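You operate a simulated robot arm through the tools that you are given. There is no shell and no other tool.

You run a simulated two-armed robot. Do the job below in one go: nothing can be reset, and whatever is moved stays where it is left.

## Task
Seat the card's motor module, plug it in and test it.
Fine: module and white connector go in with the yellow switch off; then on, green key (its lamp must light), off.

Only the result counts: the job must be done as asked and must still hold three seconds after the hand-in. Knocking over, shifting, dropping, spilling or breaking anything else fails it.

## Robot
Two 7-joint arms with two-finger parallel grippers on one trunk that stands fixed in place. Base frame: the origin is at the foot of the trunk, x ahead of it, y to its left, z up. Units: m, degrees, N and s.
The left shoulder is at [0.05, 0.209, 1.096], the right one opposite. With the tool pointing down near the work surface each hand reaches from about 0.28 to 0.92 m from the base axis, measured 20 degrees to its own side. Payload 4.4 kg a hand.
The TCP of each hand is the grasp point between the finger pads, 0.023 m short of the fingertips. In the tool frame z runs along the fingers and y along their closing line. Largest opening 0.094 m; finger width 0.038, thickness 0.01; the body of the gripper, 0.054 by 0.096 m, starts 0.039 m behind the TCP.
Orientation is told as [roll, pitch, yaw] about the base's x, y, z axes, in that order, counted from this pose: with the fingers straight down and closing along the base's y, the tool's x points along the base's -x, its y along +y and its z along -z.

## Interface
- The arms move only by the tool nudge_tool. It takes "left_rows", "right_rows" or both (then of equal length, played together; a hand with none holds still); each is a list of rows, each an object (a shift or turn left out is 0, a gripper value left out holds the last) with "delta_rot": the turn, a rotation vector about the tool's x, y, z in degrees, a list of three; "linear": the shift along the tool's x, y, z in m, a list of three; "claw": the gripper command, from -1 (fully open) to 1 (shut), values between in proportion. In form: [{"delta_rot": [ax, ay, az], "linear": [dx, dy, dz], "claw": claw}, ...]. A call has 1 to 20 rows; each row is the pose to reach, as a shift and turn from the pose commanded when the call began, along the tool's axes at that moment. Rows are played at 5 a second. More than 0.05 m and 8.6 degrees between two rows, or a gripper value outside its range, and nothing of the call is played. Where a pose cannot be reached the arm comes as near as it can. A force on the tool above 40 N (or 10 N above the force at the start of the call, whichever is more), or a blocked arm, ends the call early, and 0.2 s more pass. The fingers move at their own pace (about 0.108 m/s each) and stop on an object; they squeeze with about 39 N. The grip force told is the motor's: it shows also when the fingers shut on nothing. Time passes only in rows, and 0.2 s behind the last, so rows that repeat a pose let the fingers close. The reply holds the time, the measured pose of the TCP, the force on the tool along the base axes, the opening and the grip force, in the units named above and with some noise, with the torque about the TCP (base axes, N m) and any sound that the robot's microphone picked up, and new pictures: "pictures" is both (left out), scene, wrist or none (wrist: the cameras of the hands that moved).
- Cameras (640 x 400 px; columns grow to the right, rows downward): "scene" is now at [0.1577, 0.0236, 1.283]; the picture's right is [0.25, -0.97, 0.00], its down [-0.42, -0.11, -0.90] and it looks along [0.88, 0.22, -0.43] (base axes); focal length 336 px, centre (320, 200). "left" rides on the left gripper at [0.086, -0.016, -0.074] in its tool frame; the picture's right is [0.18, 0.98, 0.00], its down [-0.58, 0.11, -0.81] and it looks along [-0.79, 0.15, 0.59] (tool axes); focal length 243 px, centre (320, 200). "right" rides on the right gripper at [0.086, 0.016, -0.074] in its tool frame; the picture's right is [-0.18, 0.98, 0.00], its down [-0.58, -0.11, -0.81] and it looks along [-0.79, -0.15, 0.59] (tool axes); focal length 243 px, centre (320, 200). There is no depth. A picture from a camera that has moved, and an enlarged one, comes with that camera's place and axes in the base frame and with its lens.
- raise_lower(by): slides the trunk up (or, below 0, down) by that many m; the arms and the scene camera ride with it, the base frame stays. It gives what a move gives, with no picture.
- aim_head(pan, tilt): turns the head with the scene camera to pan (to the left, within 80 degrees either way) and tilt (down, from -29 to 69), counted from straight ahead of the robot. It gives what a move gives, and a new picture of the scene camera.
- zoom(camera, box): a new picture of the part [left, top, right, bottom] of that camera's present view, enlarged. It takes no simulated time.
- job_done(): hands the job in; it is judged then, once.

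Nothing tells you positions but the pictures and the camera data. Unless the task says otherwise, let go and move clear before handing in.

The tools are called as name(argument=value, ...) on one line, values as JSON. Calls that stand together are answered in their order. nudge_tool: Moves the arms, as the interface text tells. Its arguments: {"type":"object","properties":{"left_rows":{"type":"array"},"right_rows":{"type":"array"},"pictures":{"type":"string","enum":["both","scene","wrist","none"]}},"required":[]} The other tools are called the same way: raise_lower (by) moves the trunk up or down; aim_head (pan, tilt) turns the head that bears the scene camera; zoom (camera, box) takes an enlarged picture of a part of a camera's view; job_done () hands the job in.

At the start:

```text
t: 0.0
left_tcp_pos: [0.4978, 0.4644, 1.1336]
left_tcp_rot: [0.0, 0.0, 0.0]
left_wrist_force: [0.7, 0.5, 0.5]
left_ft_torque: [-0.02, -0.02, -0.01]
left_gripper_width: 0.0939
left_gripper_force: 0.0
right_tcp_pos: [0.5095, 0.0376, 1.1406]
right_tcp_rot: [-0.1, -0.1, 0.1]
right_wrist_force: [-0.5, -0.2, 0.8]
right_ft_torque: [0.03, -0.04, 0.0]
right_gripper_width: 0.0941
right_gripper_force: 0.1
trunk travel left (down, up): [-0.175, 0.388]
head pan, tilt (commanded): [14.3, 25.4]
```

scene: 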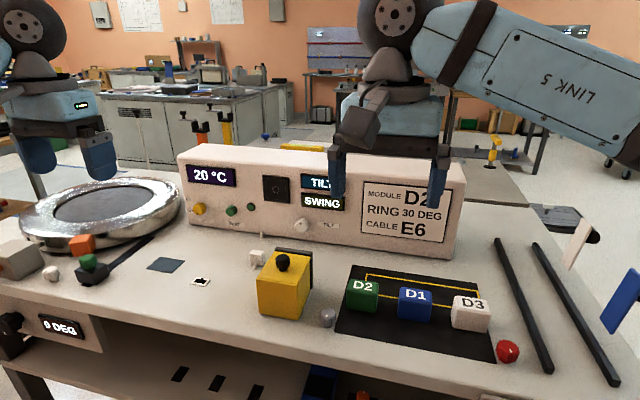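
right: 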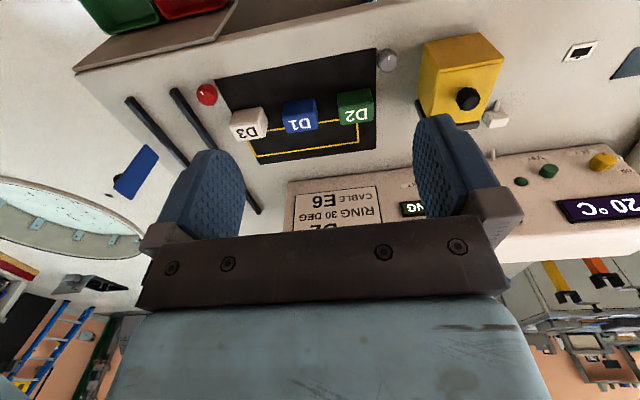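
left: 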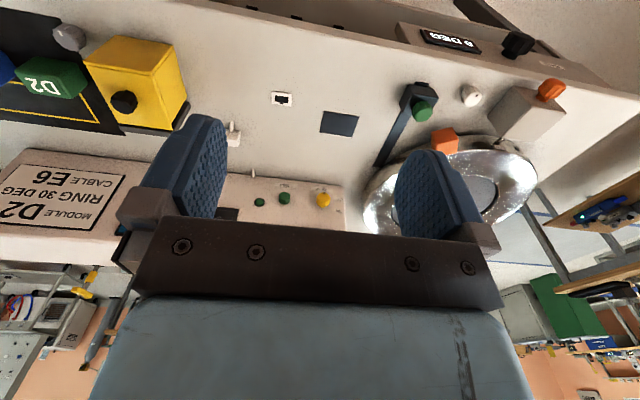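

I see a bench with a control console, a card reading "Module D2 / Ring 30 deg / Cable E6", three modules D1–D3 on a black pad, a yellow box with a black knob, and a ring on the left. I'll zoom in on the parts before I move anything.

zoom(camera="scene", box=[170, 140, 470, 260])

zoom(camera="scene", box=[0, 170, 240, 350])

zoom(camera="scene", box=[220, 230, 540, 400])

zoom(camera="left", box=[200, 40, 600, 240])

zoom(camera="right", box=[360, 20, 640, 240])

```text
2.13 times, centred on (320, 200) of scene
camera zoom: at [0.1577, 0.0236, 1.283], right [0.25, -0.97, 0.0], down [-0.42, -0.11, -0.9], along [0.88, 0.22, -0.43], focal length 716 px, centre (320, 200)
```

zoom: 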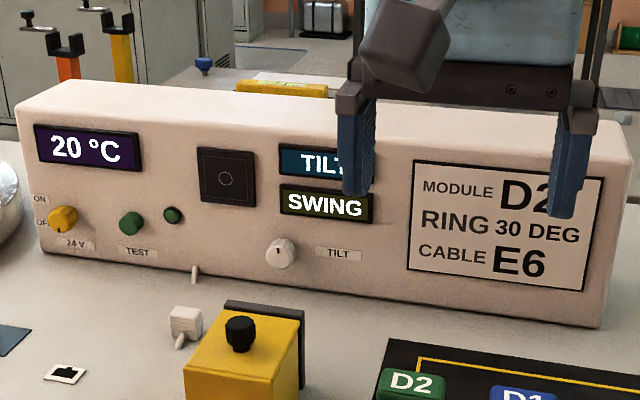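

```text
2.22 times, centred on (120, 260) of scene
camera zoom: at [0.1577, 0.0236, 1.283], right [0.25, -0.97, 0.0], down [-0.42, -0.11, -0.9], along [0.88, 0.22, -0.43], focal length 746 px, centre (764, 67)
```

zoom: 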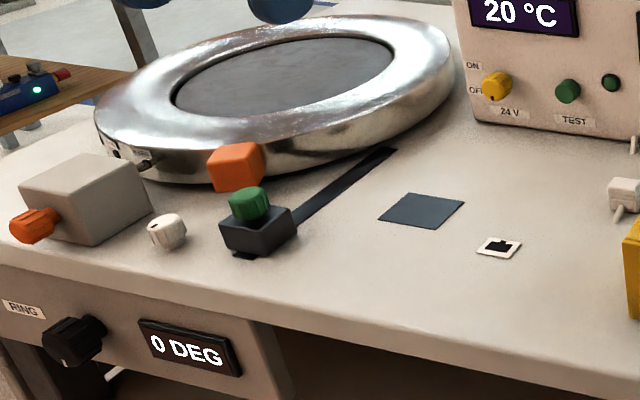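

```text
2.00 times, centred on (380, 315) of scene
camera zoom: at [0.1577, 0.0236, 1.283], right [0.25, -0.97, 0.0], down [-0.42, -0.11, -0.9], along [0.88, 0.22, -0.43], focal length 671 px, centre (200, -30)
```

zoom: 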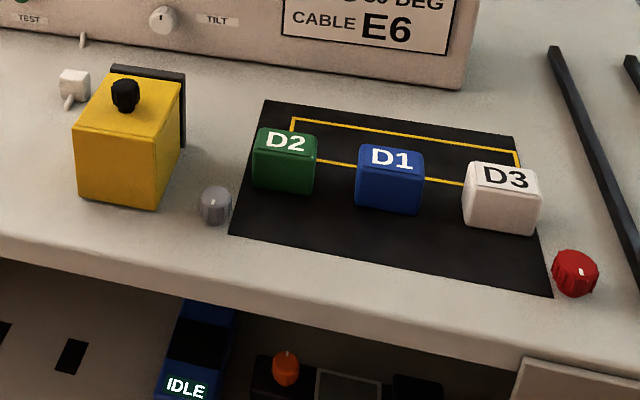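

```text
1.60 times, centred on (400, 140) of left
camera zoom: at [0.4107, 0.4486, 1.2078], right [-0.18, 0.98, 0.0], down [0.58, 0.11, 0.81], along [0.79, 0.15, -0.59], focal length 388 px, centre (192, 296)
```

zoom: 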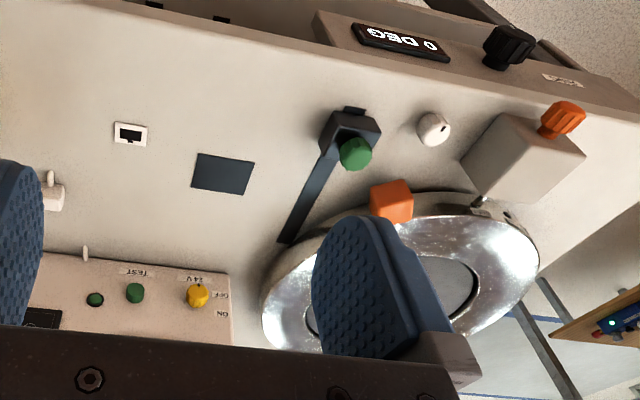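

```text
1.82 times, centred on (500, 130) of right
camera zoom: at [0.425, 0.0543, 1.2134], right [0.18, 0.98, 0.0], down [0.58, -0.11, 0.81], along [0.79, -0.15, -0.59], focal length 441 px, centre (-7, 327)
```

zoom: 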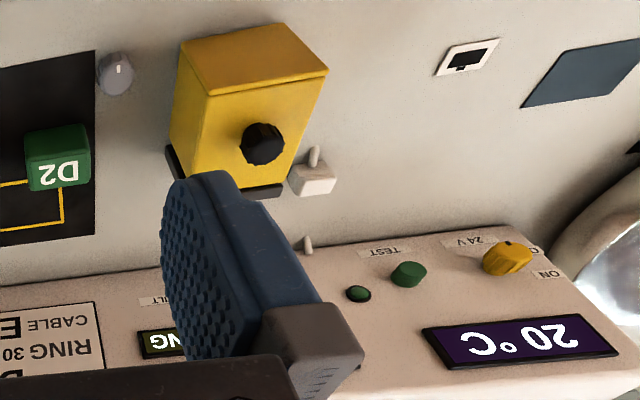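

The D2 module's top looks to be near (0.67, 0.07, 0.86). Next I'll zoom in on the connector, socket, seat pad and switch.

zoom(camera="scene", box=[130, 230, 290, 330])

zoom(camera="scene", box=[180, 180, 276, 240])

zoom(camera="left", box=[220, 60, 380, 160])

zoom(camera="left", box=[230, 150, 358, 230])

zoom(camera="right", box=[300, 70, 400, 132])

zoom(camera="right", box=[440, 80, 568, 160])

```text
4.00 times, centred on (210, 280) of scene
camera zoom: at [0.1577, 0.0236, 1.283], right [0.25, -0.97, 0.0], down [-0.42, -0.11, -0.9], along [0.88, 0.22, -0.43], focal length 1342 px, centre (760, -120)
```

zoom: 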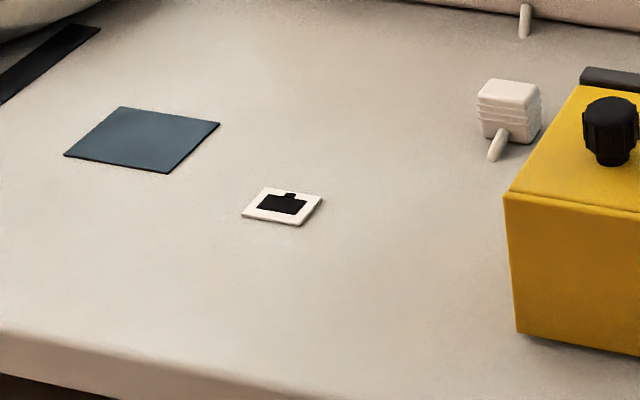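

```text
6.67 times, centred on (228, 210) of scene
camera zoom: at [0.1577, 0.0236, 1.283], right [0.25, -0.97, 0.0], down [-0.42, -0.11, -0.9], along [0.88, 0.22, -0.43], focal length 2237 px, centre (933, 133)
```

zoom: 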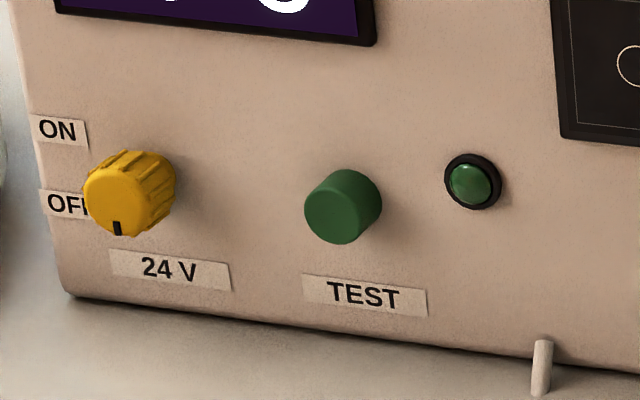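

```text
4.00 times, centred on (300, 110) of left
camera zoom: at [0.4107, 0.4486, 1.2078], right [-0.18, 0.98, 0.0], down [0.58, 0.11, 0.81], along [0.79, 0.15, -0.59], focal length 970 px, centre (400, 560)
```

zoom: 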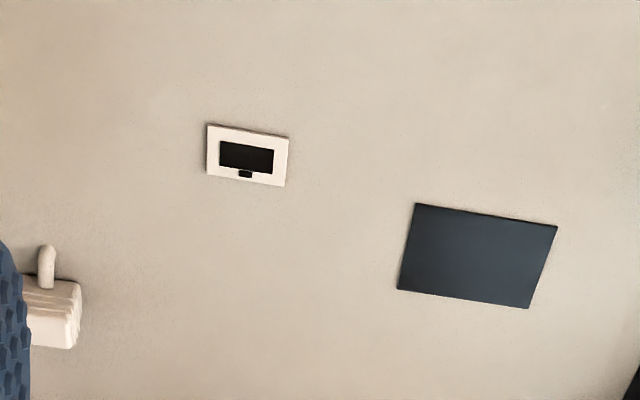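

```text
5.00 times, centred on (294, 190) of left
camera zoom: at [0.4107, 0.4486, 1.2078], right [-0.18, 0.98, 0.0], down [0.58, 0.11, 0.81], along [0.79, 0.15, -0.59], focal length 1213 px, centre (450, 250)
```

zoom: 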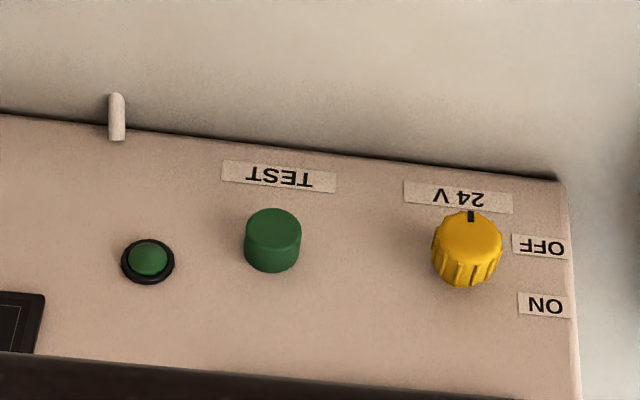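

```text
6.40 times, centred on (350, 101) of right
camera zoom: at [0.425, 0.0543, 1.2134], right [0.18, 0.98, 0.0], down [0.58, -0.11, 0.81], along [0.79, -0.15, -0.59], focal length 1553 px, centre (128, 834)
```

zoom: 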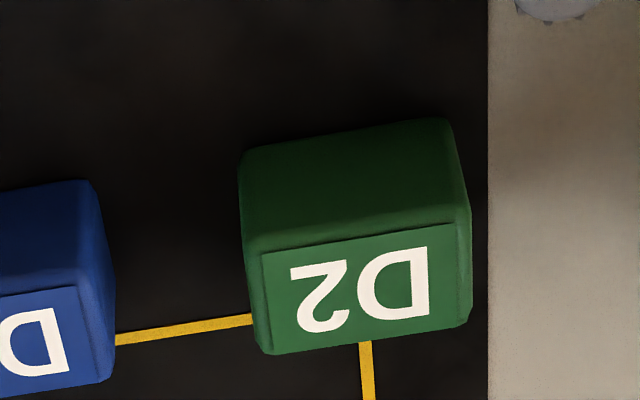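

```text
5.00 times, centred on (504, 120) of right
camera zoom: at [0.425, 0.0543, 1.2134], right [0.18, 0.98, 0.0], down [0.58, -0.11, 0.81], along [0.79, -0.15, -0.59], focal length 1213 px, centre (-600, 600)
```

zoom: 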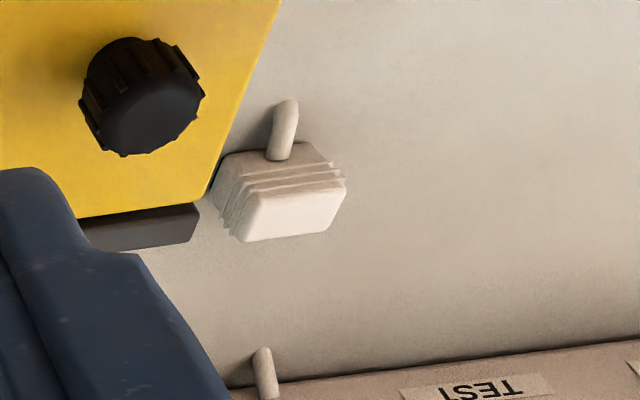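

The yellow 24 V switch points straight down, which looks like OFF. The white plug lies beside the yellow box, and the white-framed socket and blue-grey pad are to its left. I'll tilt the head to look at the rest of the bench.

aim_head(pan=20, tilt=50)

```text
t: 0.9
left_tcp_pos: [0.4972, 0.4641, 1.1332]
left_tcp_rot: [0.0, 0.0, 0.0]
left_wrist_force: [0.1, 0.1, -0.4]
left_ft_torque: [-0.04, -0.01, 0.02]
left_gripper_width: 0.0942
left_gripper_force: 0.1
right_tcp_pos: [0.5091, 0.0386, 1.14]
right_tcp_rot: [0.0, 0.1, 0.0]
right_wrist_force: [-0.5, -0.4, -1.0]
right_ft_torque: [-0.01, 0.0, 0.01]
right_gripper_width: 0.0941
right_gripper_force: 0.0
trunk travel left (down, up): [-0.175, 0.388]
head pan, tilt (commanded): [20.0, 50.0]
camera scene: at [0.1409, 0.0271, 1.2463], right [0.34, -0.94, 0.0], down [-0.72, -0.26, -0.64], along [0.6, 0.22, -0.77], focal length 336 px, centre (320, 200)
```

scene: 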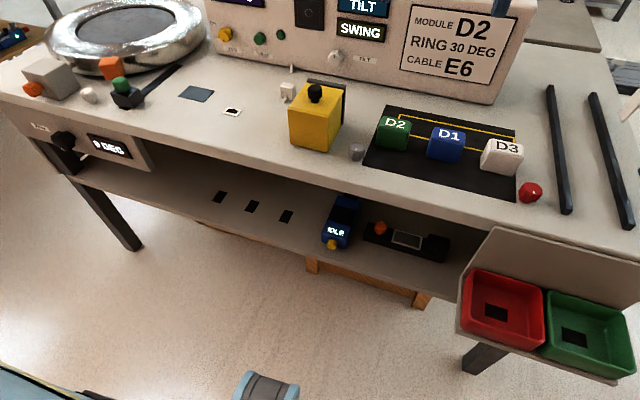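

The bench also has red and green bins, shelf items and other knobs, none of which this job needs. I'll park the right arm out to the right and bring the left hand over the pad and socket for a closer look.

nudge_tool(left_rows=[{"linear": [-0.02, 0.005, 0.018], "claw": -1}, {"linear": [-0.04, 0.01, 0.036]}, {"linear": [-0.06, 0.015, 0.054]}, {"linear": [-0.08, 0.02, 0.072]}, {"linear": [-0.1, 0.025, 0.09]}, {"linear": [-0.12, 0.03, 0.108]}, {"linear": [-0.14, 0.033, 0.126]}, {"linear": [-0.152, 0.036, 0.144]}], right_rows=[{"linear": [0.01, -0.045, 0]}, {"linear": [0.02, -0.09, 0]}, {"linear": [0.03, -0.135, 0]}, {"linear": [0.04, -0.18, 0]}, {"linear": [0.05, -0.22, 0]}, {"linear": [0.055, -0.26, 0]}, {"linear": [0.06, -0.3, 0]}, {"linear": [0.06, -0.34, 0]}], pictures="both")

```text
t: 2.7
left_tcp_pos: [0.6492, 0.4993, 0.9907]
left_tcp_rot: [0.0, -0.1, 0.0]
left_wrist_force: [-0.7, -0.8, 0.3]
left_ft_torque: [0.03, -0.02, 0.02]
left_gripper_width: 0.0938
left_gripper_force: 0.1
right_tcp_pos: [0.4498, -0.3022, 1.14]
right_tcp_rot: [0.1, 0.0, -0.1]
right_wrist_force: [-0.2, -0.6, -0.3]
right_ft_torque: [0.02, -0.02, 0.01]
right_gripper_width: 0.094
right_gripper_force: 0.0
trunk travel left (down, up): [-0.175, 0.388]
head pan, tilt (commanded): [20.0, 50.0]
camera scene: at [0.1407, 0.0267, 1.2463], right [0.34, -0.94, 0.0], down [-0.72, -0.26, -0.64], along [0.6, 0.22, -0.77], focal length 336 px, centre (320, 200)
camera right: at [0.3651, -0.2863, 1.2129], right [0.18, 0.98, 0.0], down [0.58, -0.11, 0.81], along [0.79, -0.15, -0.59], focal length 243 px, centre (320, 200)
camera left: at [0.5625, 0.4844, 1.0643], right [-0.18, 0.98, 0.0], down [0.58, 0.11, 0.81], along [0.79, 0.15, -0.59], focal length 243 px, centre (320, 200)
```

scene: 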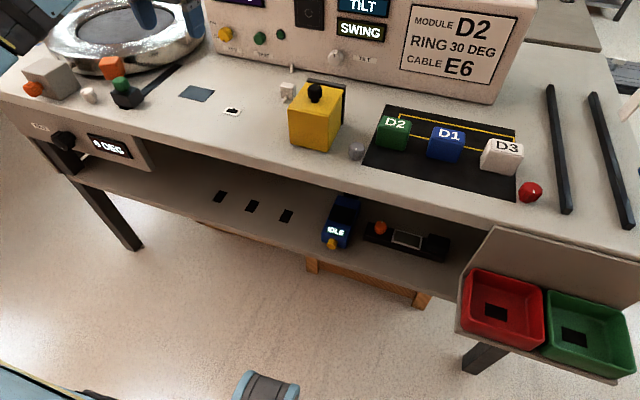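
right: 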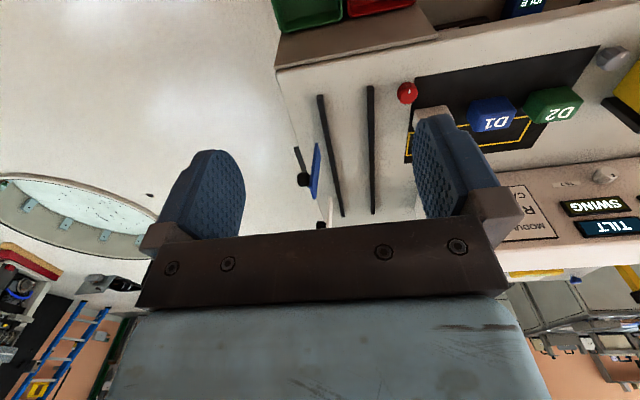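
left: 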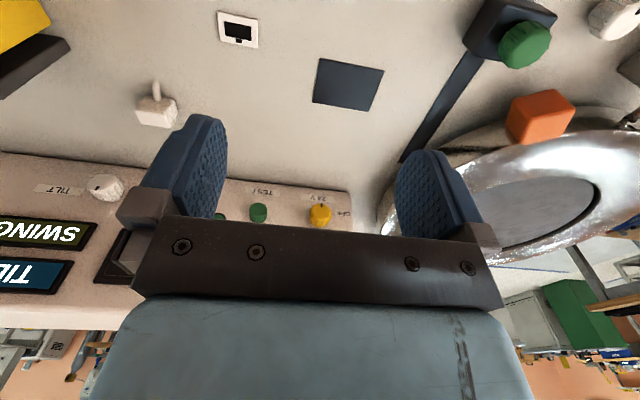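

zoom(camera="left", box=[290, 40, 410, 115])

zoom(camera="left", box=[200, 0, 280, 50])

zoom(camera="left", box=[110, 70, 206, 130])

zoom(camera="scene", box=[170, 70, 298, 150])

```text
5.33 times, centred on (350, 78) of left
camera zoom: at [0.5625, 0.4844, 1.0643], right [-0.18, 0.98, 0.0], down [0.58, 0.11, 0.81], along [0.79, 0.15, -0.59], focal length 1294 px, centre (160, 853)
```

zoom: 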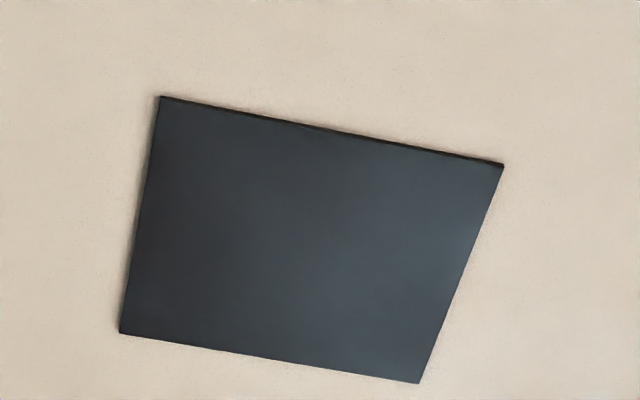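

```text
8.00 times, centred on (240, 25) of left
camera zoom: at [0.5625, 0.4844, 1.0643], right [-0.18, 0.98, 0.0], down [0.58, 0.11, 0.81], along [0.79, 0.15, -0.59], focal length 1941 px, centre (960, 1600)
```

zoom: 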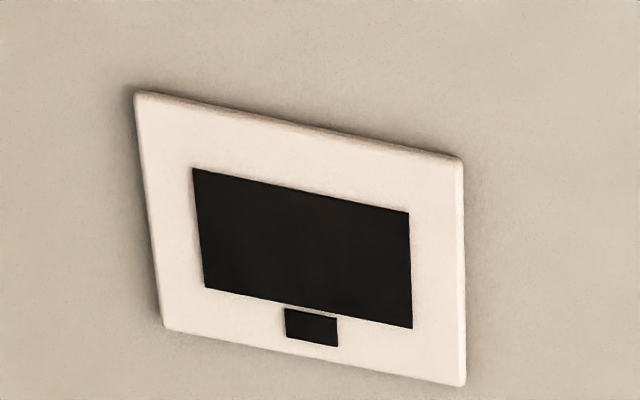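

```text
6.67 times, centred on (158, 100) of left
camera zoom: at [0.5625, 0.4844, 1.0643], right [-0.18, 0.98, 0.0], down [0.58, 0.11, 0.81], along [0.79, 0.15, -0.59], focal length 1618 px, centre (1400, 867)
```

zoom: 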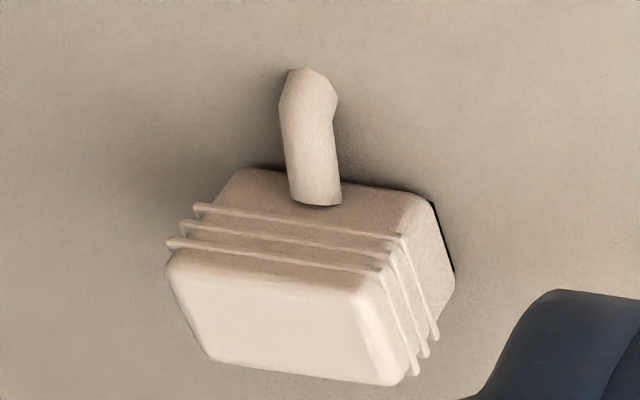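

```text
5.00 times, centred on (234, 110) of scene
camera zoom: at [0.1407, 0.0267, 1.2463], right [0.34, -0.94, 0.0], down [-0.72, -0.26, -0.64], along [0.6, 0.22, -0.77], focal length 1678 px, centre (750, 650)
```

zoom: 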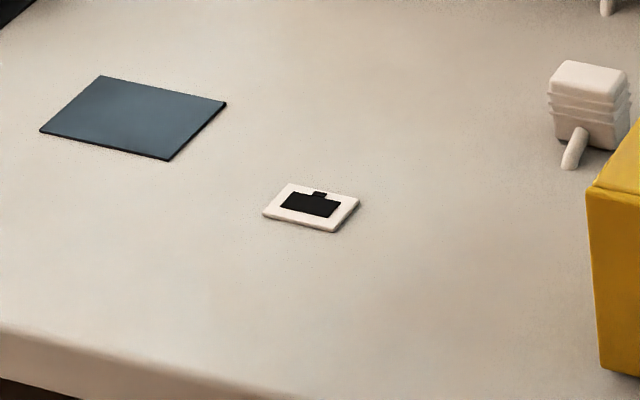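

The pad is a thin plate about 48 × 66 mm centred near (0.694, 0.538). The socket opening is near (0.660, 0.428), with its key notch on the far side. I'll move the left hand over to the modules to measure D2, looking at the yellow box and connector on the way.

nudge_tool(left_rows=[{"linear": [0.005, -0.04, -0.012]}, {"linear": [0.01, -0.08, -0.024]}, {"linear": [0.015, -0.12, -0.036]}, {"linear": [0.02, -0.16, -0.036]}, {"linear": [0.02, -0.18, -0.036]}], pictures="wrist")

```text
t: 3.9
left_tcp_pos: [0.6279, 0.3206, 1.0262]
left_tcp_rot: [-0.1, 0.0, 0.1]
left_wrist_force: [0.2, 0.1, -0.3]
left_ft_torque: [0.02, -0.03, 0.01]
left_gripper_width: 0.094
left_gripper_force: 0.1
right_tcp_pos: [0.4501, -0.301, 1.139]
right_tcp_rot: [0.0, 0.0, 0.0]
right_wrist_force: [0.2, -0.4, 0.0]
right_ft_torque: [-0.01, 0.0, 0.0]
right_gripper_width: 0.0939
right_gripper_force: 0.1
trunk travel left (down, up): [-0.175, 0.388]
head pan, tilt (commanded): [20.0, 50.0]
camera left: at [0.5425, 0.3048, 1.1004], right [-0.18, 0.98, 0.0], down [0.58, 0.11, 0.81], along [0.79, 0.15, -0.59], focal length 243 px, centre (320, 200)
```

left: 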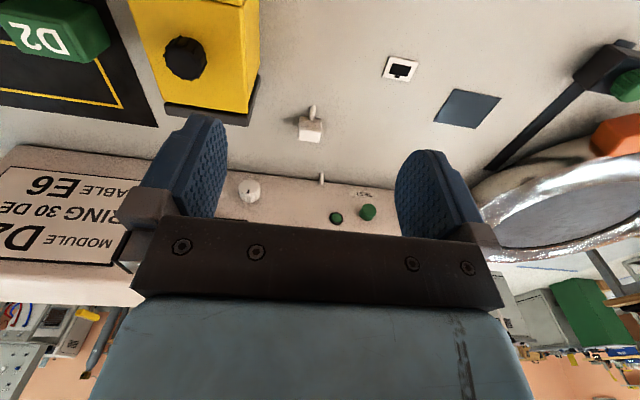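

zoom(camera="left", box=[230, 80, 390, 180])

nudge_tool(left_rows=[{"linear": [0, -0.04, 0]}, {"linear": [0, -0.08, 0]}, {"linear": [0, -0.12, 0]}, {"linear": [0, -0.16, 0]}, {"linear": [0, -0.2, 0]}, {"linear": [0, -0.24, 0]}, {"linear": [0, -0.25, 0.0]}], pictures="wrist")

```text
4.00 times, centred on (310, 130) of left
camera zoom: at [0.5425, 0.3048, 1.1004], right [-0.18, 0.98, 0.0], down [0.58, 0.11, 0.81], along [0.79, 0.15, -0.59], focal length 970 px, centre (360, 480)
```

zoom: 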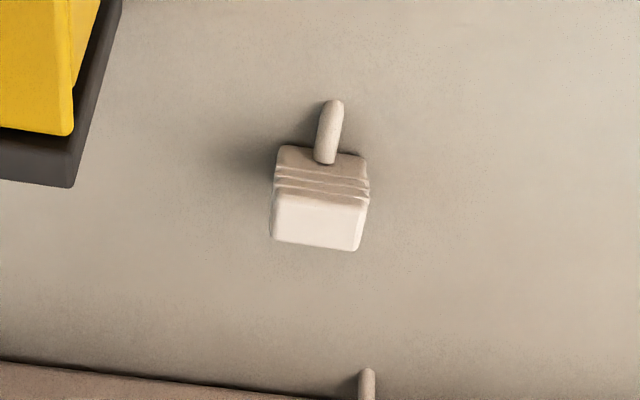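

```text
t: 5.5
left_tcp_pos: [0.6288, 0.0701, 1.0262]
left_tcp_rot: [0.0, 0.1, 0.0]
left_wrist_force: [-0.6, 0.4, 0.1]
left_ft_torque: [0.01, -0.03, 0.04]
left_gripper_width: 0.094
left_gripper_force: 0.1
right_tcp_pos: [0.4496, -0.3021, 1.1386]
right_tcp_rot: [0.0, 0.0, -0.1]
right_wrist_force: [-0.7, 0.7, -0.5]
right_ft_torque: [0.0, -0.02, -0.01]
right_gripper_width: 0.0938
right_gripper_force: 0.1
trunk travel left (down, up): [-0.175, 0.388]
head pan, tilt (commanded): [20.0, 50.0]
camera left: at [0.5428, 0.054, 1.1006], right [-0.18, 0.98, 0.0], down [0.58, 0.11, 0.81], along [0.79, 0.15, -0.59], focal length 243 px, centre (320, 200)
```

left: 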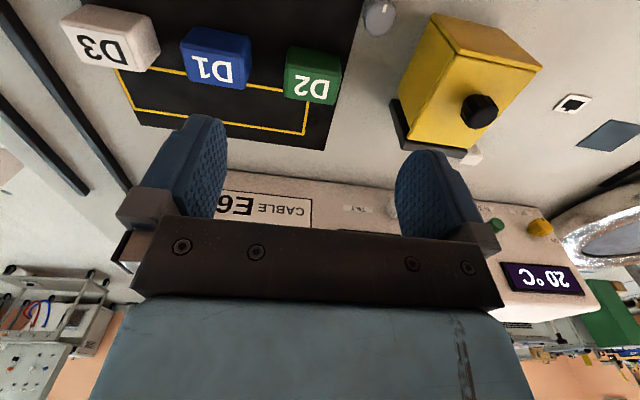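

zoom(camera="left", box=[544, 80, 640, 140])

zoom(camera="left", box=[265, 35, 361, 95])

zoom(camera="left", box=[380, 0, 560, 170])

zoom(camera="scene", box=[350, 90, 478, 170])

```text
6.67 times, centred on (592, 110) of left
camera zoom: at [0.5428, 0.054, 1.1006], right [-0.18, 0.98, 0.0], down [0.58, 0.11, 0.81], along [0.79, 0.15, -0.59], focal length 1618 px, centre (-1493, 800)
```

zoom: 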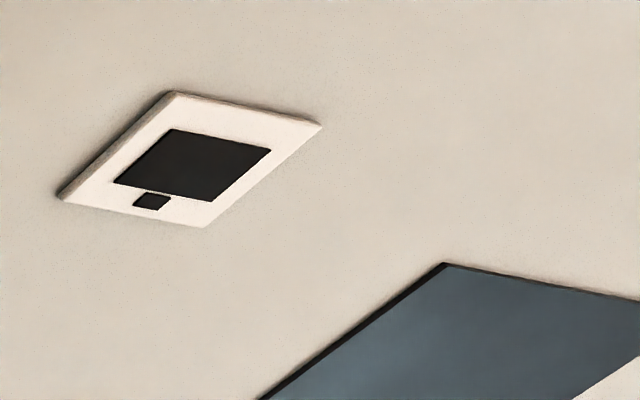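

```text
6.67 times, centred on (313, 65) of left
camera zoom: at [0.5428, 0.054, 1.1006], right [-0.18, 0.98, 0.0], down [0.58, 0.11, 0.81], along [0.79, 0.15, -0.59], focal length 1618 px, centre (367, 1100)
```

zoom: 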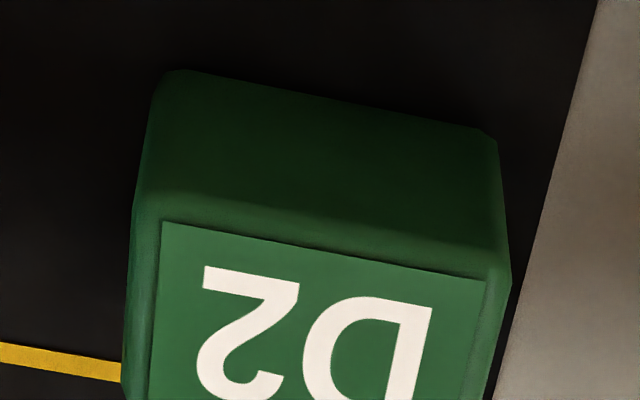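

```text
2.35 times, centred on (470, 85) of left
camera zoom: at [0.5428, 0.054, 1.1006], right [-0.18, 0.98, 0.0], down [0.58, 0.11, 0.81], along [0.79, 0.15, -0.59], focal length 571 px, centre (-33, 471)
```

zoom: 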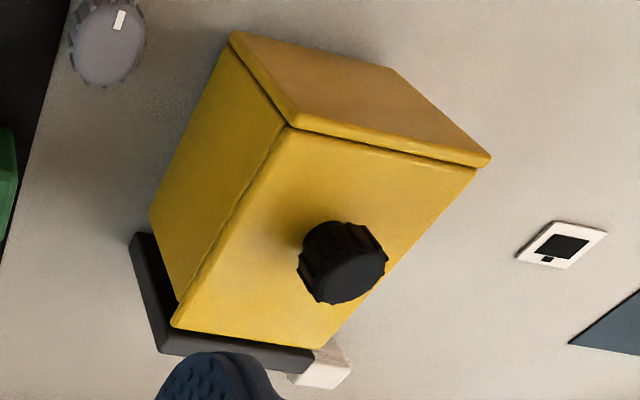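

```text
5.00 times, centred on (414, 130) of scene
camera zoom: at [0.1408, 0.0272, 1.2462], right [0.34, -0.94, 0.0], down [-0.72, -0.26, -0.64], along [0.6, 0.22, -0.77], focal length 1678 px, centre (-150, 550)
```

zoom: 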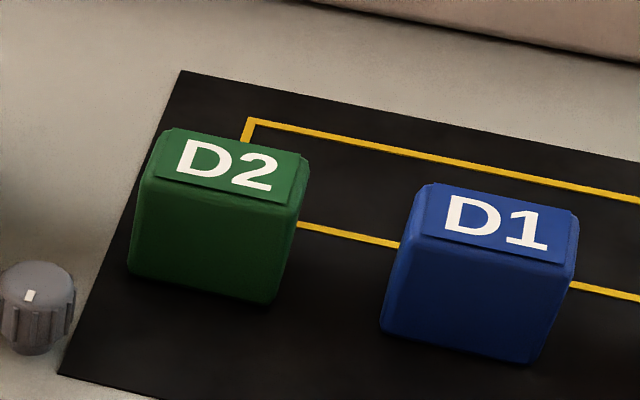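

From triangulation, the table is at z ≈ 0.80, the pad centre at (0.700, 0.540), the socket at (0.665, 0.425), and D2 at (0.681, 0.070) with its top at 0.851. I'll line the left hand up above D2 and check before going down.

nudge_tool(left_rows=[{"linear": [-0.02, 0, 0.03], "claw": -1}, {"linear": [-0.04, 0, 0.06]}, {"linear": [-0.052, 0, 0.09]}, {"linear": [-0.052, 0, 0.12]}, {"linear": [-0.052, 0, 0.126]}], pictures="both")

```text
t: 6.7
left_tcp_pos: [0.6805, 0.0707, 0.9005]
left_tcp_rot: [-0.1, -0.1, 0.1]
left_wrist_force: [-0.1, -0.4, -0.4]
left_ft_torque: [0.02, -0.02, 0.0]
left_gripper_width: 0.0942
left_gripper_force: 0.0
right_tcp_pos: [0.4503, -0.3019, 1.1385]
right_tcp_rot: [0.1, 0.0, 0.0]
right_wrist_force: [0.7, -0.3, -0.1]
right_ft_torque: [-0.02, 0.03, 0.06]
right_gripper_width: 0.094
right_gripper_force: 0.0
trunk travel left (down, up): [-0.175, 0.388]
head pan, tilt (commanded): [20.0, 50.0]
camera scene: at [0.1408, 0.0271, 1.2462], right [0.34, -0.94, 0.0], down [-0.72, -0.26, -0.64], along [0.6, 0.22, -0.77], focal length 336 px, centre (320, 200)
camera left: at [0.5948, 0.0544, 0.974], right [-0.18, 0.98, 0.0], down [0.58, 0.11, 0.81], along [0.79, 0.15, -0.59], focal length 243 px, centre (320, 200)
```

scene: 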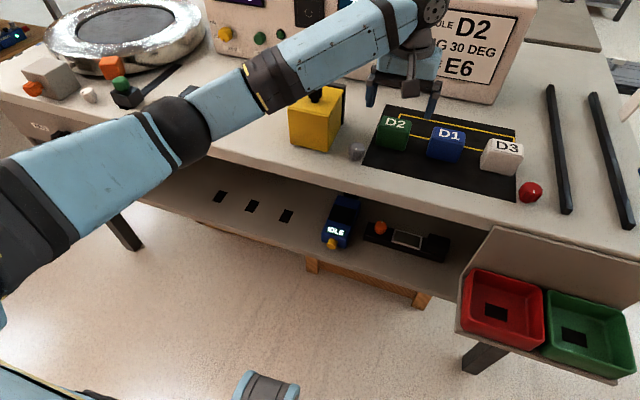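
left: 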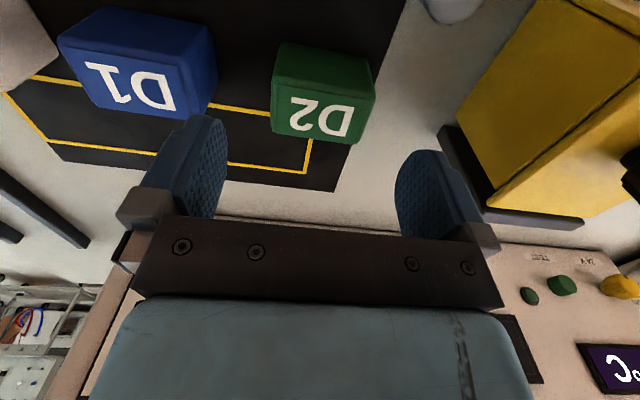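

The fingers are lined up either side of D2, with clearance to D1 and the yellow box. I'll go straight down and grip it.

nudge_tool(left_rows=[{"linear": [0, 0, 0.02]}, {"linear": [0, 0, 0.04]}, {"linear": [0, 0, 0.055]}, {"linear": [0, 0, 0.07]}, {"linear": [0, 0, 0.07]}], pictures="both")

```text
t: 7.9
left_tcp_pos: [0.6808, 0.0693, 0.8295]
left_tcp_rot: [0.0, 0.1, 0.0]
left_wrist_force: [0.7, 0.3, -0.6]
left_ft_torque: [0.01, 0.0, -0.01]
left_gripper_width: 0.0939
left_gripper_force: 0.0
right_tcp_pos: [0.4507, -0.3012, 1.1394]
right_tcp_rot: [-0.1, 0.1, 0.0]
right_wrist_force: [0.3, -0.2, -0.6]
right_ft_torque: [0.01, -0.03, 0.0]
right_gripper_width: 0.0941
right_gripper_force: 0.1
trunk travel left (down, up): [-0.175, 0.388]
head pan, tilt (commanded): [20.0, 50.0]
camera scene: at [0.1408, 0.0271, 1.2462], right [0.34, -0.94, 0.0], down [-0.72, -0.26, -0.64], along [0.6, 0.22, -0.77], focal length 336 px, centre (320, 200)
camera left: at [0.5952, 0.0545, 0.9039], right [-0.18, 0.98, 0.0], down [0.58, 0.11, 0.81], along [0.79, 0.15, -0.59], focal length 243 px, centre (320, 200)
```

scene: 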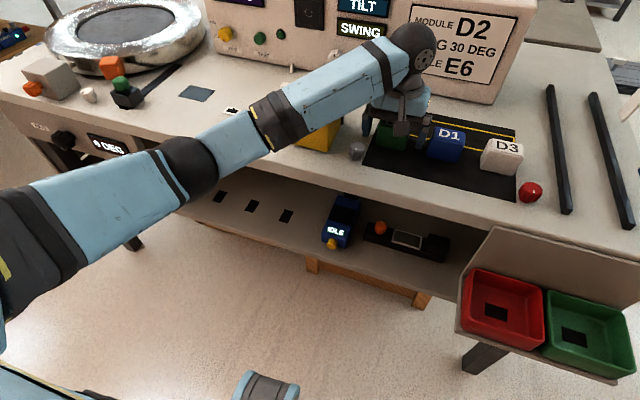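
left: 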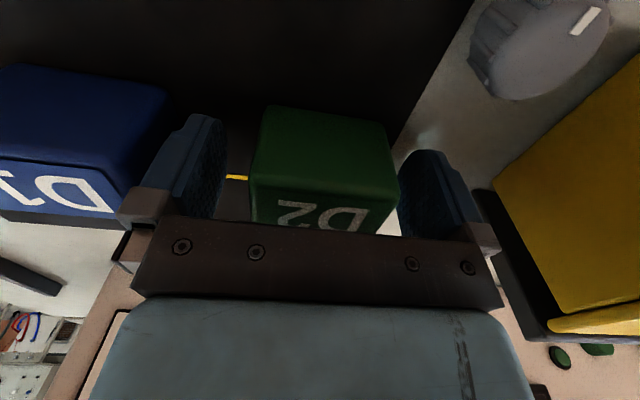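

nudge_tool(left_rows=[{"claw": 1}, {"claw": 1}, {"claw": 1}, {"claw": 1}], pictures="wrist")

```text
t: 8.9
left_tcp_pos: [0.6821, 0.0695, 0.8308]
left_tcp_rot: [0.0, 0.0, 0.1]
left_wrist_force: [0.4, -1.1, 0.4]
left_ft_torque: [-0.03, -0.03, 0.0]
left_gripper_width: 0.0597
left_gripper_force: 38.5
right_tcp_pos: [0.4498, -0.3009, 1.1394]
right_tcp_rot: [0.0, -0.1, 0.0]
right_wrist_force: [0.3, 0.2, -0.3]
right_ft_torque: [0.0, -0.01, 0.03]
right_gripper_width: 0.0942
right_gripper_force: 0.1
trunk travel left (down, up): [-0.175, 0.388]
head pan, tilt (commanded): [20.0, 50.0]
camera left: at [0.5953, 0.0546, 0.9038], right [-0.18, 0.98, 0.0], down [0.58, 0.11, 0.81], along [0.79, 0.15, -0.59], focal length 243 px, centre (320, 200)
```

left: 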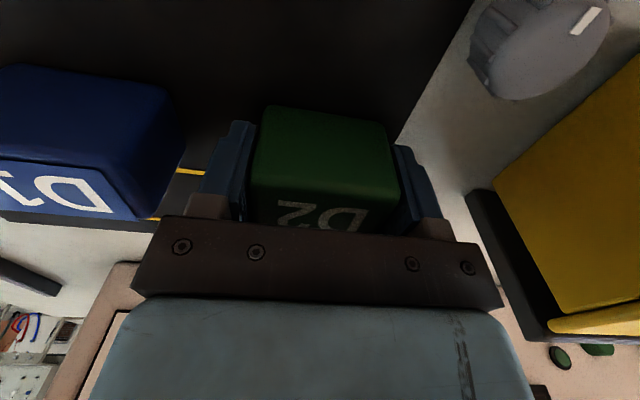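

D2 is gripped with a 60 mm opening. I'll lift it straight up, clear of the yellow box.

nudge_tool(left_rows=[{"linear": [0, 0, -0.015], "claw": 1}, {"linear": [0, 0, -0.04]}, {"linear": [0, 0, -0.075]}, {"linear": [0, 0, -0.11]}, {"linear": [0, 0, -0.145]}, {"linear": [0, 0, -0.18]}, {"linear": [0, 0, -0.21]}, {"linear": [0, 0, -0.22]}], pictures="both")

```text
t: 10.7
left_tcp_pos: [0.6819, 0.0718, 1.0511]
left_tcp_rot: [0.0, 0.1, 0.1]
left_wrist_force: [0.3, -0.4, -1.8]
left_ft_torque: [0.02, -0.03, -0.01]
left_gripper_width: 0.0596
left_gripper_force: 39.4
right_tcp_pos: [0.4495, -0.3013, 1.1389]
right_tcp_rot: [0.0, 0.0, 0.0]
right_wrist_force: [0.1, -0.2, -0.5]
right_ft_torque: [-0.02, 0.03, -0.01]
right_gripper_width: 0.0944
right_gripper_force: 0.1
trunk travel left (down, up): [-0.175, 0.388]
head pan, tilt (commanded): [20.0, 50.0]
camera scene: at [0.1411, 0.0272, 1.2461], right [0.34, -0.94, 0.0], down [-0.72, -0.26, -0.64], along [0.6, 0.22, -0.77], focal length 336 px, centre (320, 200)
camera left: at [0.5956, 0.0551, 1.1247], right [-0.18, 0.98, 0.0], down [0.58, 0.11, 0.81], along [0.79, 0.15, -0.59], focal length 243 px, centre (320, 200)
```

scene: 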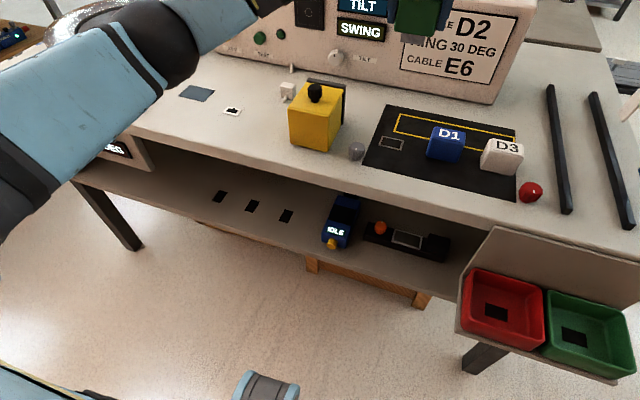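
left: 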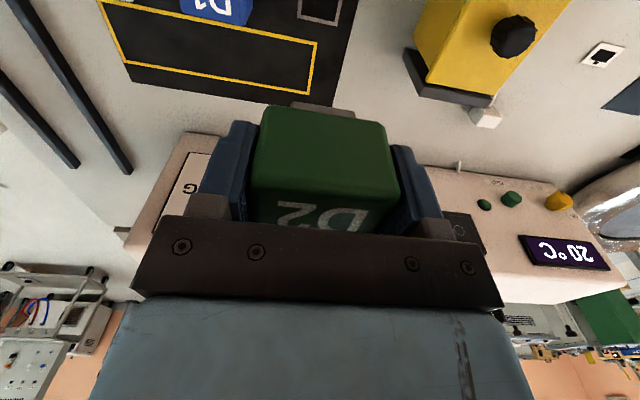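

The module seems to have something grey sticking out underneath, so I'll zoom in on that and on the spot it left on the tray.

zoom(camera="left", box=[240, 85, 400, 185])

zoom(camera="scene", box=[360, 100, 456, 160])

zoom(camera="left", box=[270, 0, 366, 60])

```text
4.00 times, centred on (320, 135) of left
camera zoom: at [0.5956, 0.0551, 1.1247], right [-0.18, 0.98, 0.0], down [0.58, 0.11, 0.81], along [0.79, 0.15, -0.59], focal length 970 px, centre (320, 460)
```

zoom: 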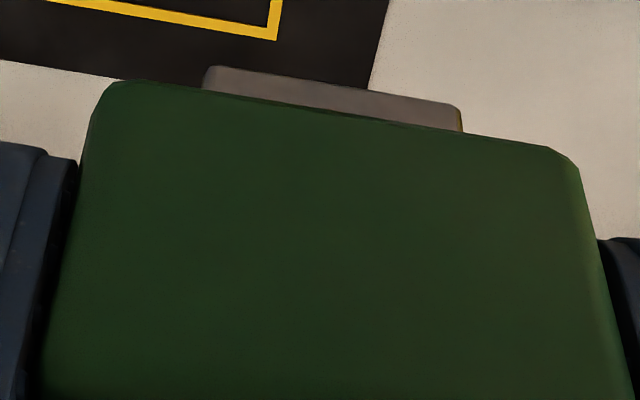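

```text
6.67 times, centred on (408, 130) of scene
camera zoom: at [0.1411, 0.0272, 1.2461], right [0.34, -0.94, 0.0], down [-0.72, -0.26, -0.64], along [0.6, 0.22, -0.77], focal length 2237 px, centre (-267, 667)
```

zoom: 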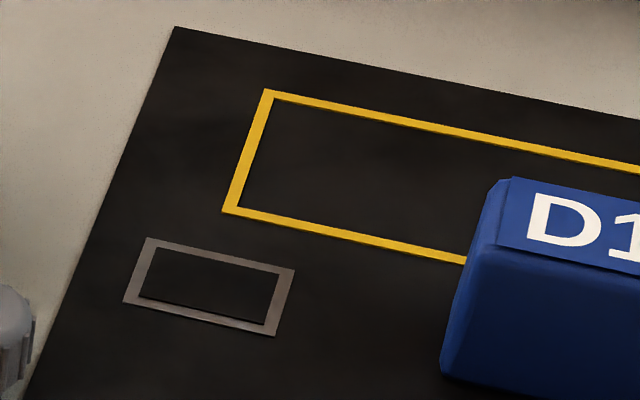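

```text
6.67 times, centred on (318, 30) of left
camera zoom: at [0.5956, 0.0551, 1.1247], right [-0.18, 0.98, 0.0], down [0.58, 0.11, 0.81], along [0.79, 0.15, -0.59], focal length 1618 px, centre (333, 1333)
```

zoom: 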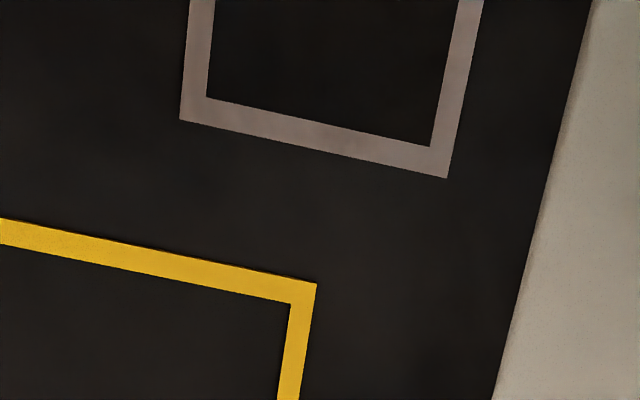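

D2 has a grey foot underneath that sat in a framed slot on the tray, so I need to find out which place takes that foot. I'll look again at the ring area, the pad and the shelf slots.

aim_head(pan=40, tilt=38)

```text
t: 11.5
left_tcp_pos: [0.6812, 0.0711, 1.0511]
left_tcp_rot: [0.0, 0.0, 0.0]
left_wrist_force: [-1.1, 0.2, -2.9]
left_ft_torque: [0.03, 0.01, 0.0]
left_gripper_width: 0.0599
left_gripper_force: 38.5
right_tcp_pos: [0.4508, -0.3023, 1.1397]
right_tcp_rot: [0.0, 0.0, 0.1]
right_wrist_force: [-0.6, 0.3, -0.3]
right_ft_torque: [0.02, -0.03, -0.02]
right_gripper_width: 0.0942
right_gripper_force: 0.1
trunk travel left (down, up): [-0.175, 0.388]
head pan, tilt (commanded): [40.0, 38.0]
camera scene: at [0.1349, 0.0562, 1.2633], right [0.64, -0.77, 0.0], down [-0.47, -0.4, -0.79], along [0.6, 0.51, -0.62], focal length 336 px, centre (320, 200)
```

scene: 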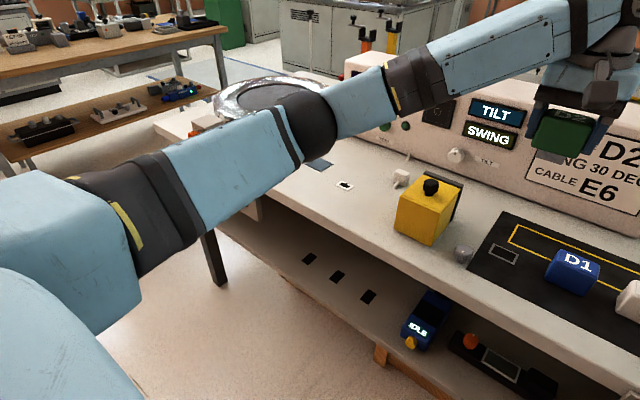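

nudge_tool(left_rows=[{"linear": [0, 0.03, 0]}, {"linear": [0, 0.07, 0]}, {"linear": [0, 0.11, 0]}, {"linear": [0, 0.15, 0]}, {"linear": [0.01, 0.19, 0]}, {"linear": [0.02, 0.23, 0]}, {"linear": [0.03, 0.27, 0]}, {"linear": [0.03, 0.31, 0]}, {"linear": [0.03, 0.35, 0]}, {"linear": [0.03, 0.39, 0]}, {"linear": [0.03, 0.42, 0]}], pictures="both")

aim_head(pan=32, tilt=30)

```text
t: 13.9
left_tcp_pos: [0.6509, 0.4913, 1.0504]
left_tcp_rot: [0.0, 0.0, 0.0]
left_wrist_force: [0.0, 0.6, -3.2]
left_ft_torque: [-0.02, -0.04, 0.02]
left_gripper_width: 0.0598
left_gripper_force: 38.9
right_tcp_pos: [0.4514, -0.3006, 1.1399]
right_tcp_rot: [0.0, 0.0, 0.0]
right_wrist_force: [-0.4, 0.4, 0.5]
right_ft_torque: [-0.02, -0.01, 0.0]
right_gripper_width: 0.0941
right_gripper_force: 0.0
trunk travel left (down, up): [-0.175, 0.388]
head pan, tilt (commanded): [40.0, 38.0]
camera scene: at [0.1347, 0.0567, 1.2633], right [0.64, -0.77, 0.0], down [-0.47, -0.4, -0.79], along [0.6, 0.51, -0.62], focal length 336 px, centre (320, 200)
camera left: at [0.565, 0.4755, 1.1244], right [-0.18, 0.98, 0.0], down [0.58, 0.11, 0.81], along [0.79, 0.15, -0.59], focal length 243 px, centre (320, 200)
```

scene: 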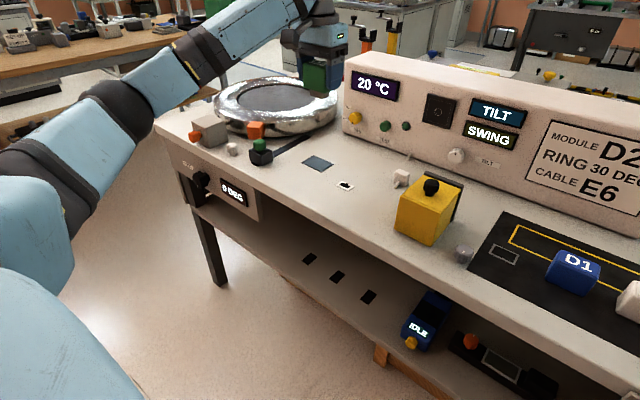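
left: 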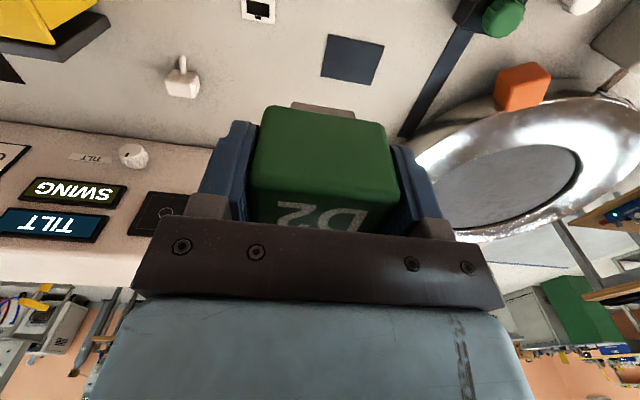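

```text
t: 14.6
left_tcp_pos: [0.6521, 0.4898, 1.0515]
left_tcp_rot: [-0.1, 0.0, 0.0]
left_wrist_force: [0.1, 0.6, -1.0]
left_ft_torque: [0.04, -0.01, -0.02]
left_gripper_width: 0.06
left_gripper_force: 39.5
right_tcp_pos: [0.451, -0.3006, 1.1377]
right_tcp_rot: [0.0, 0.0, 0.0]
right_wrist_force: [0.2, 0.3, 0.0]
right_ft_torque: [0.0, -0.01, 0.01]
right_gripper_width: 0.0939
right_gripper_force: 0.1
trunk travel left (down, up): [-0.175, 0.388]
head pan, tilt (commanded): [32.0, 30.0]
camera scene: at [0.1454, 0.049, 1.2756], right [0.53, -0.85, 0.0], down [-0.42, -0.27, -0.87], along [0.73, 0.46, -0.5], focal length 336 px, centre (320, 200)
```

scene: 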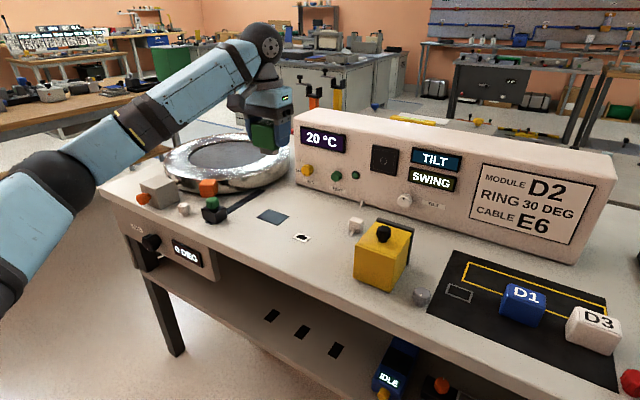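

zoom(camera="scene", box=[130, 120, 300, 226])

zoom(camera="scene", box=[250, 200, 346, 260])

zoom(camera="scene", box=[240, 290, 400, 390])

zoom(camera="scene", box=[290, 160, 450, 260])

zoom(camera="left", box=[300, 20, 400, 82])

```text
3.76 times, centred on (215, 173) of scene
camera zoom: at [0.1454, 0.049, 1.2756], right [0.53, -0.85, 0.0], down [-0.42, -0.27, -0.87], along [0.73, 0.46, -0.5], focal length 1263 px, centre (715, 302)
```

zoom: 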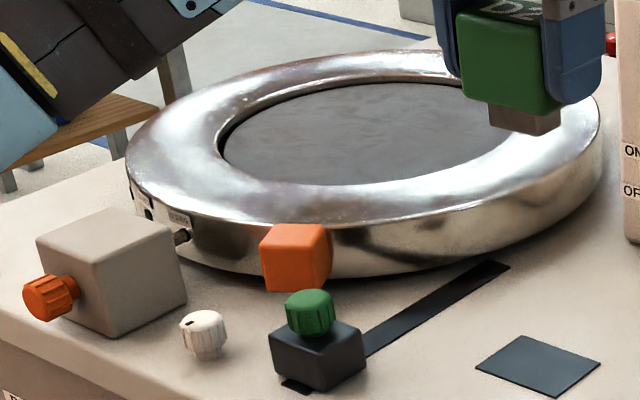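

```text
6.67 times, centred on (298, 230) of scene
camera zoom: at [0.1454, 0.049, 1.2756], right [0.53, -0.85, 0.0], down [-0.42, -0.27, -0.87], along [0.73, 0.46, -0.5], focal length 2237 px, centre (467, 0)
```

zoom: 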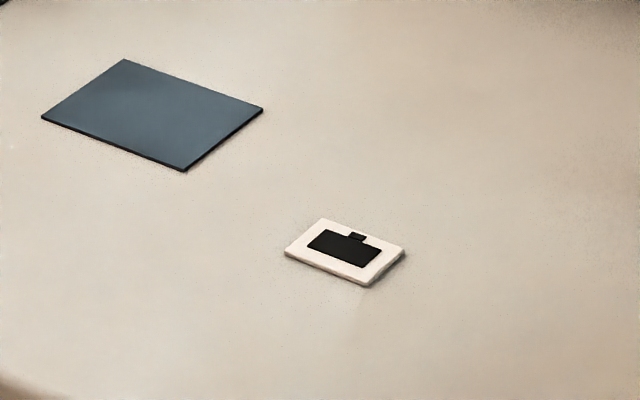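

```text
4.00 times, centred on (320, 340) of scene
camera zoom: at [0.1454, 0.049, 1.2756], right [0.53, -0.85, 0.0], down [-0.42, -0.27, -0.87], along [0.73, 0.46, -0.5], focal length 1342 px, centre (320, -360)
```

zoom: 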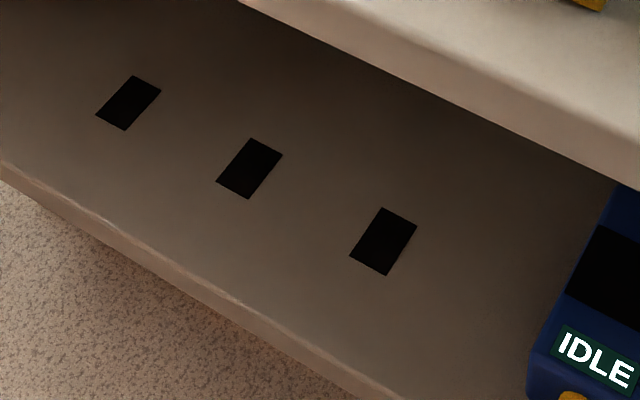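

```text
4.00 times, centred on (370, 210) of scene
camera zoom: at [0.1454, 0.049, 1.2756], right [0.53, -0.85, 0.0], down [-0.42, -0.27, -0.87], along [0.73, 0.46, -0.5], focal length 1342 px, centre (120, 160)
```

zoom: 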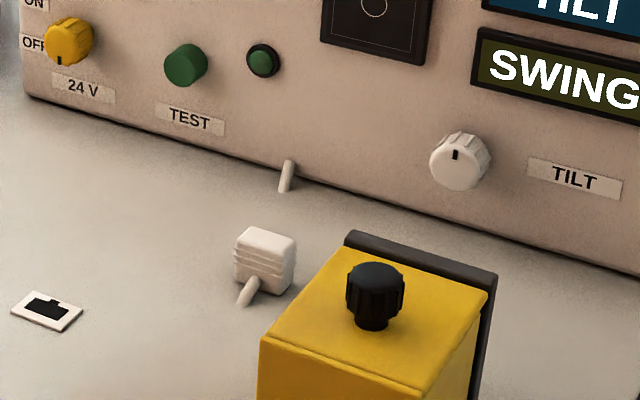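

```text
6.40 times, centred on (350, 51) of left
camera zoom: at [0.5652, 0.4747, 1.1244], right [-0.18, 0.98, 0.0], down [0.58, 0.11, 0.81], along [0.79, 0.15, -0.59], focal length 1553 px, centre (128, 1154)
```

zoom: 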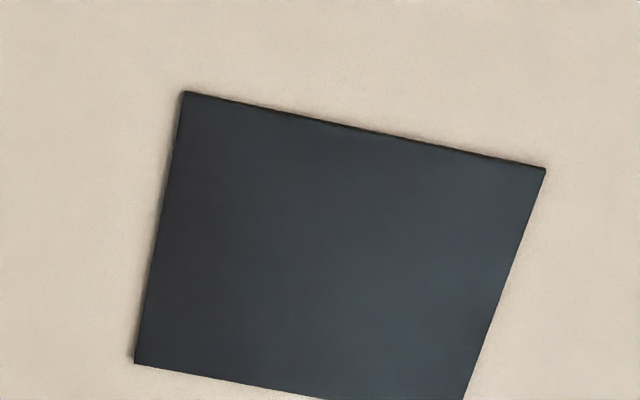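

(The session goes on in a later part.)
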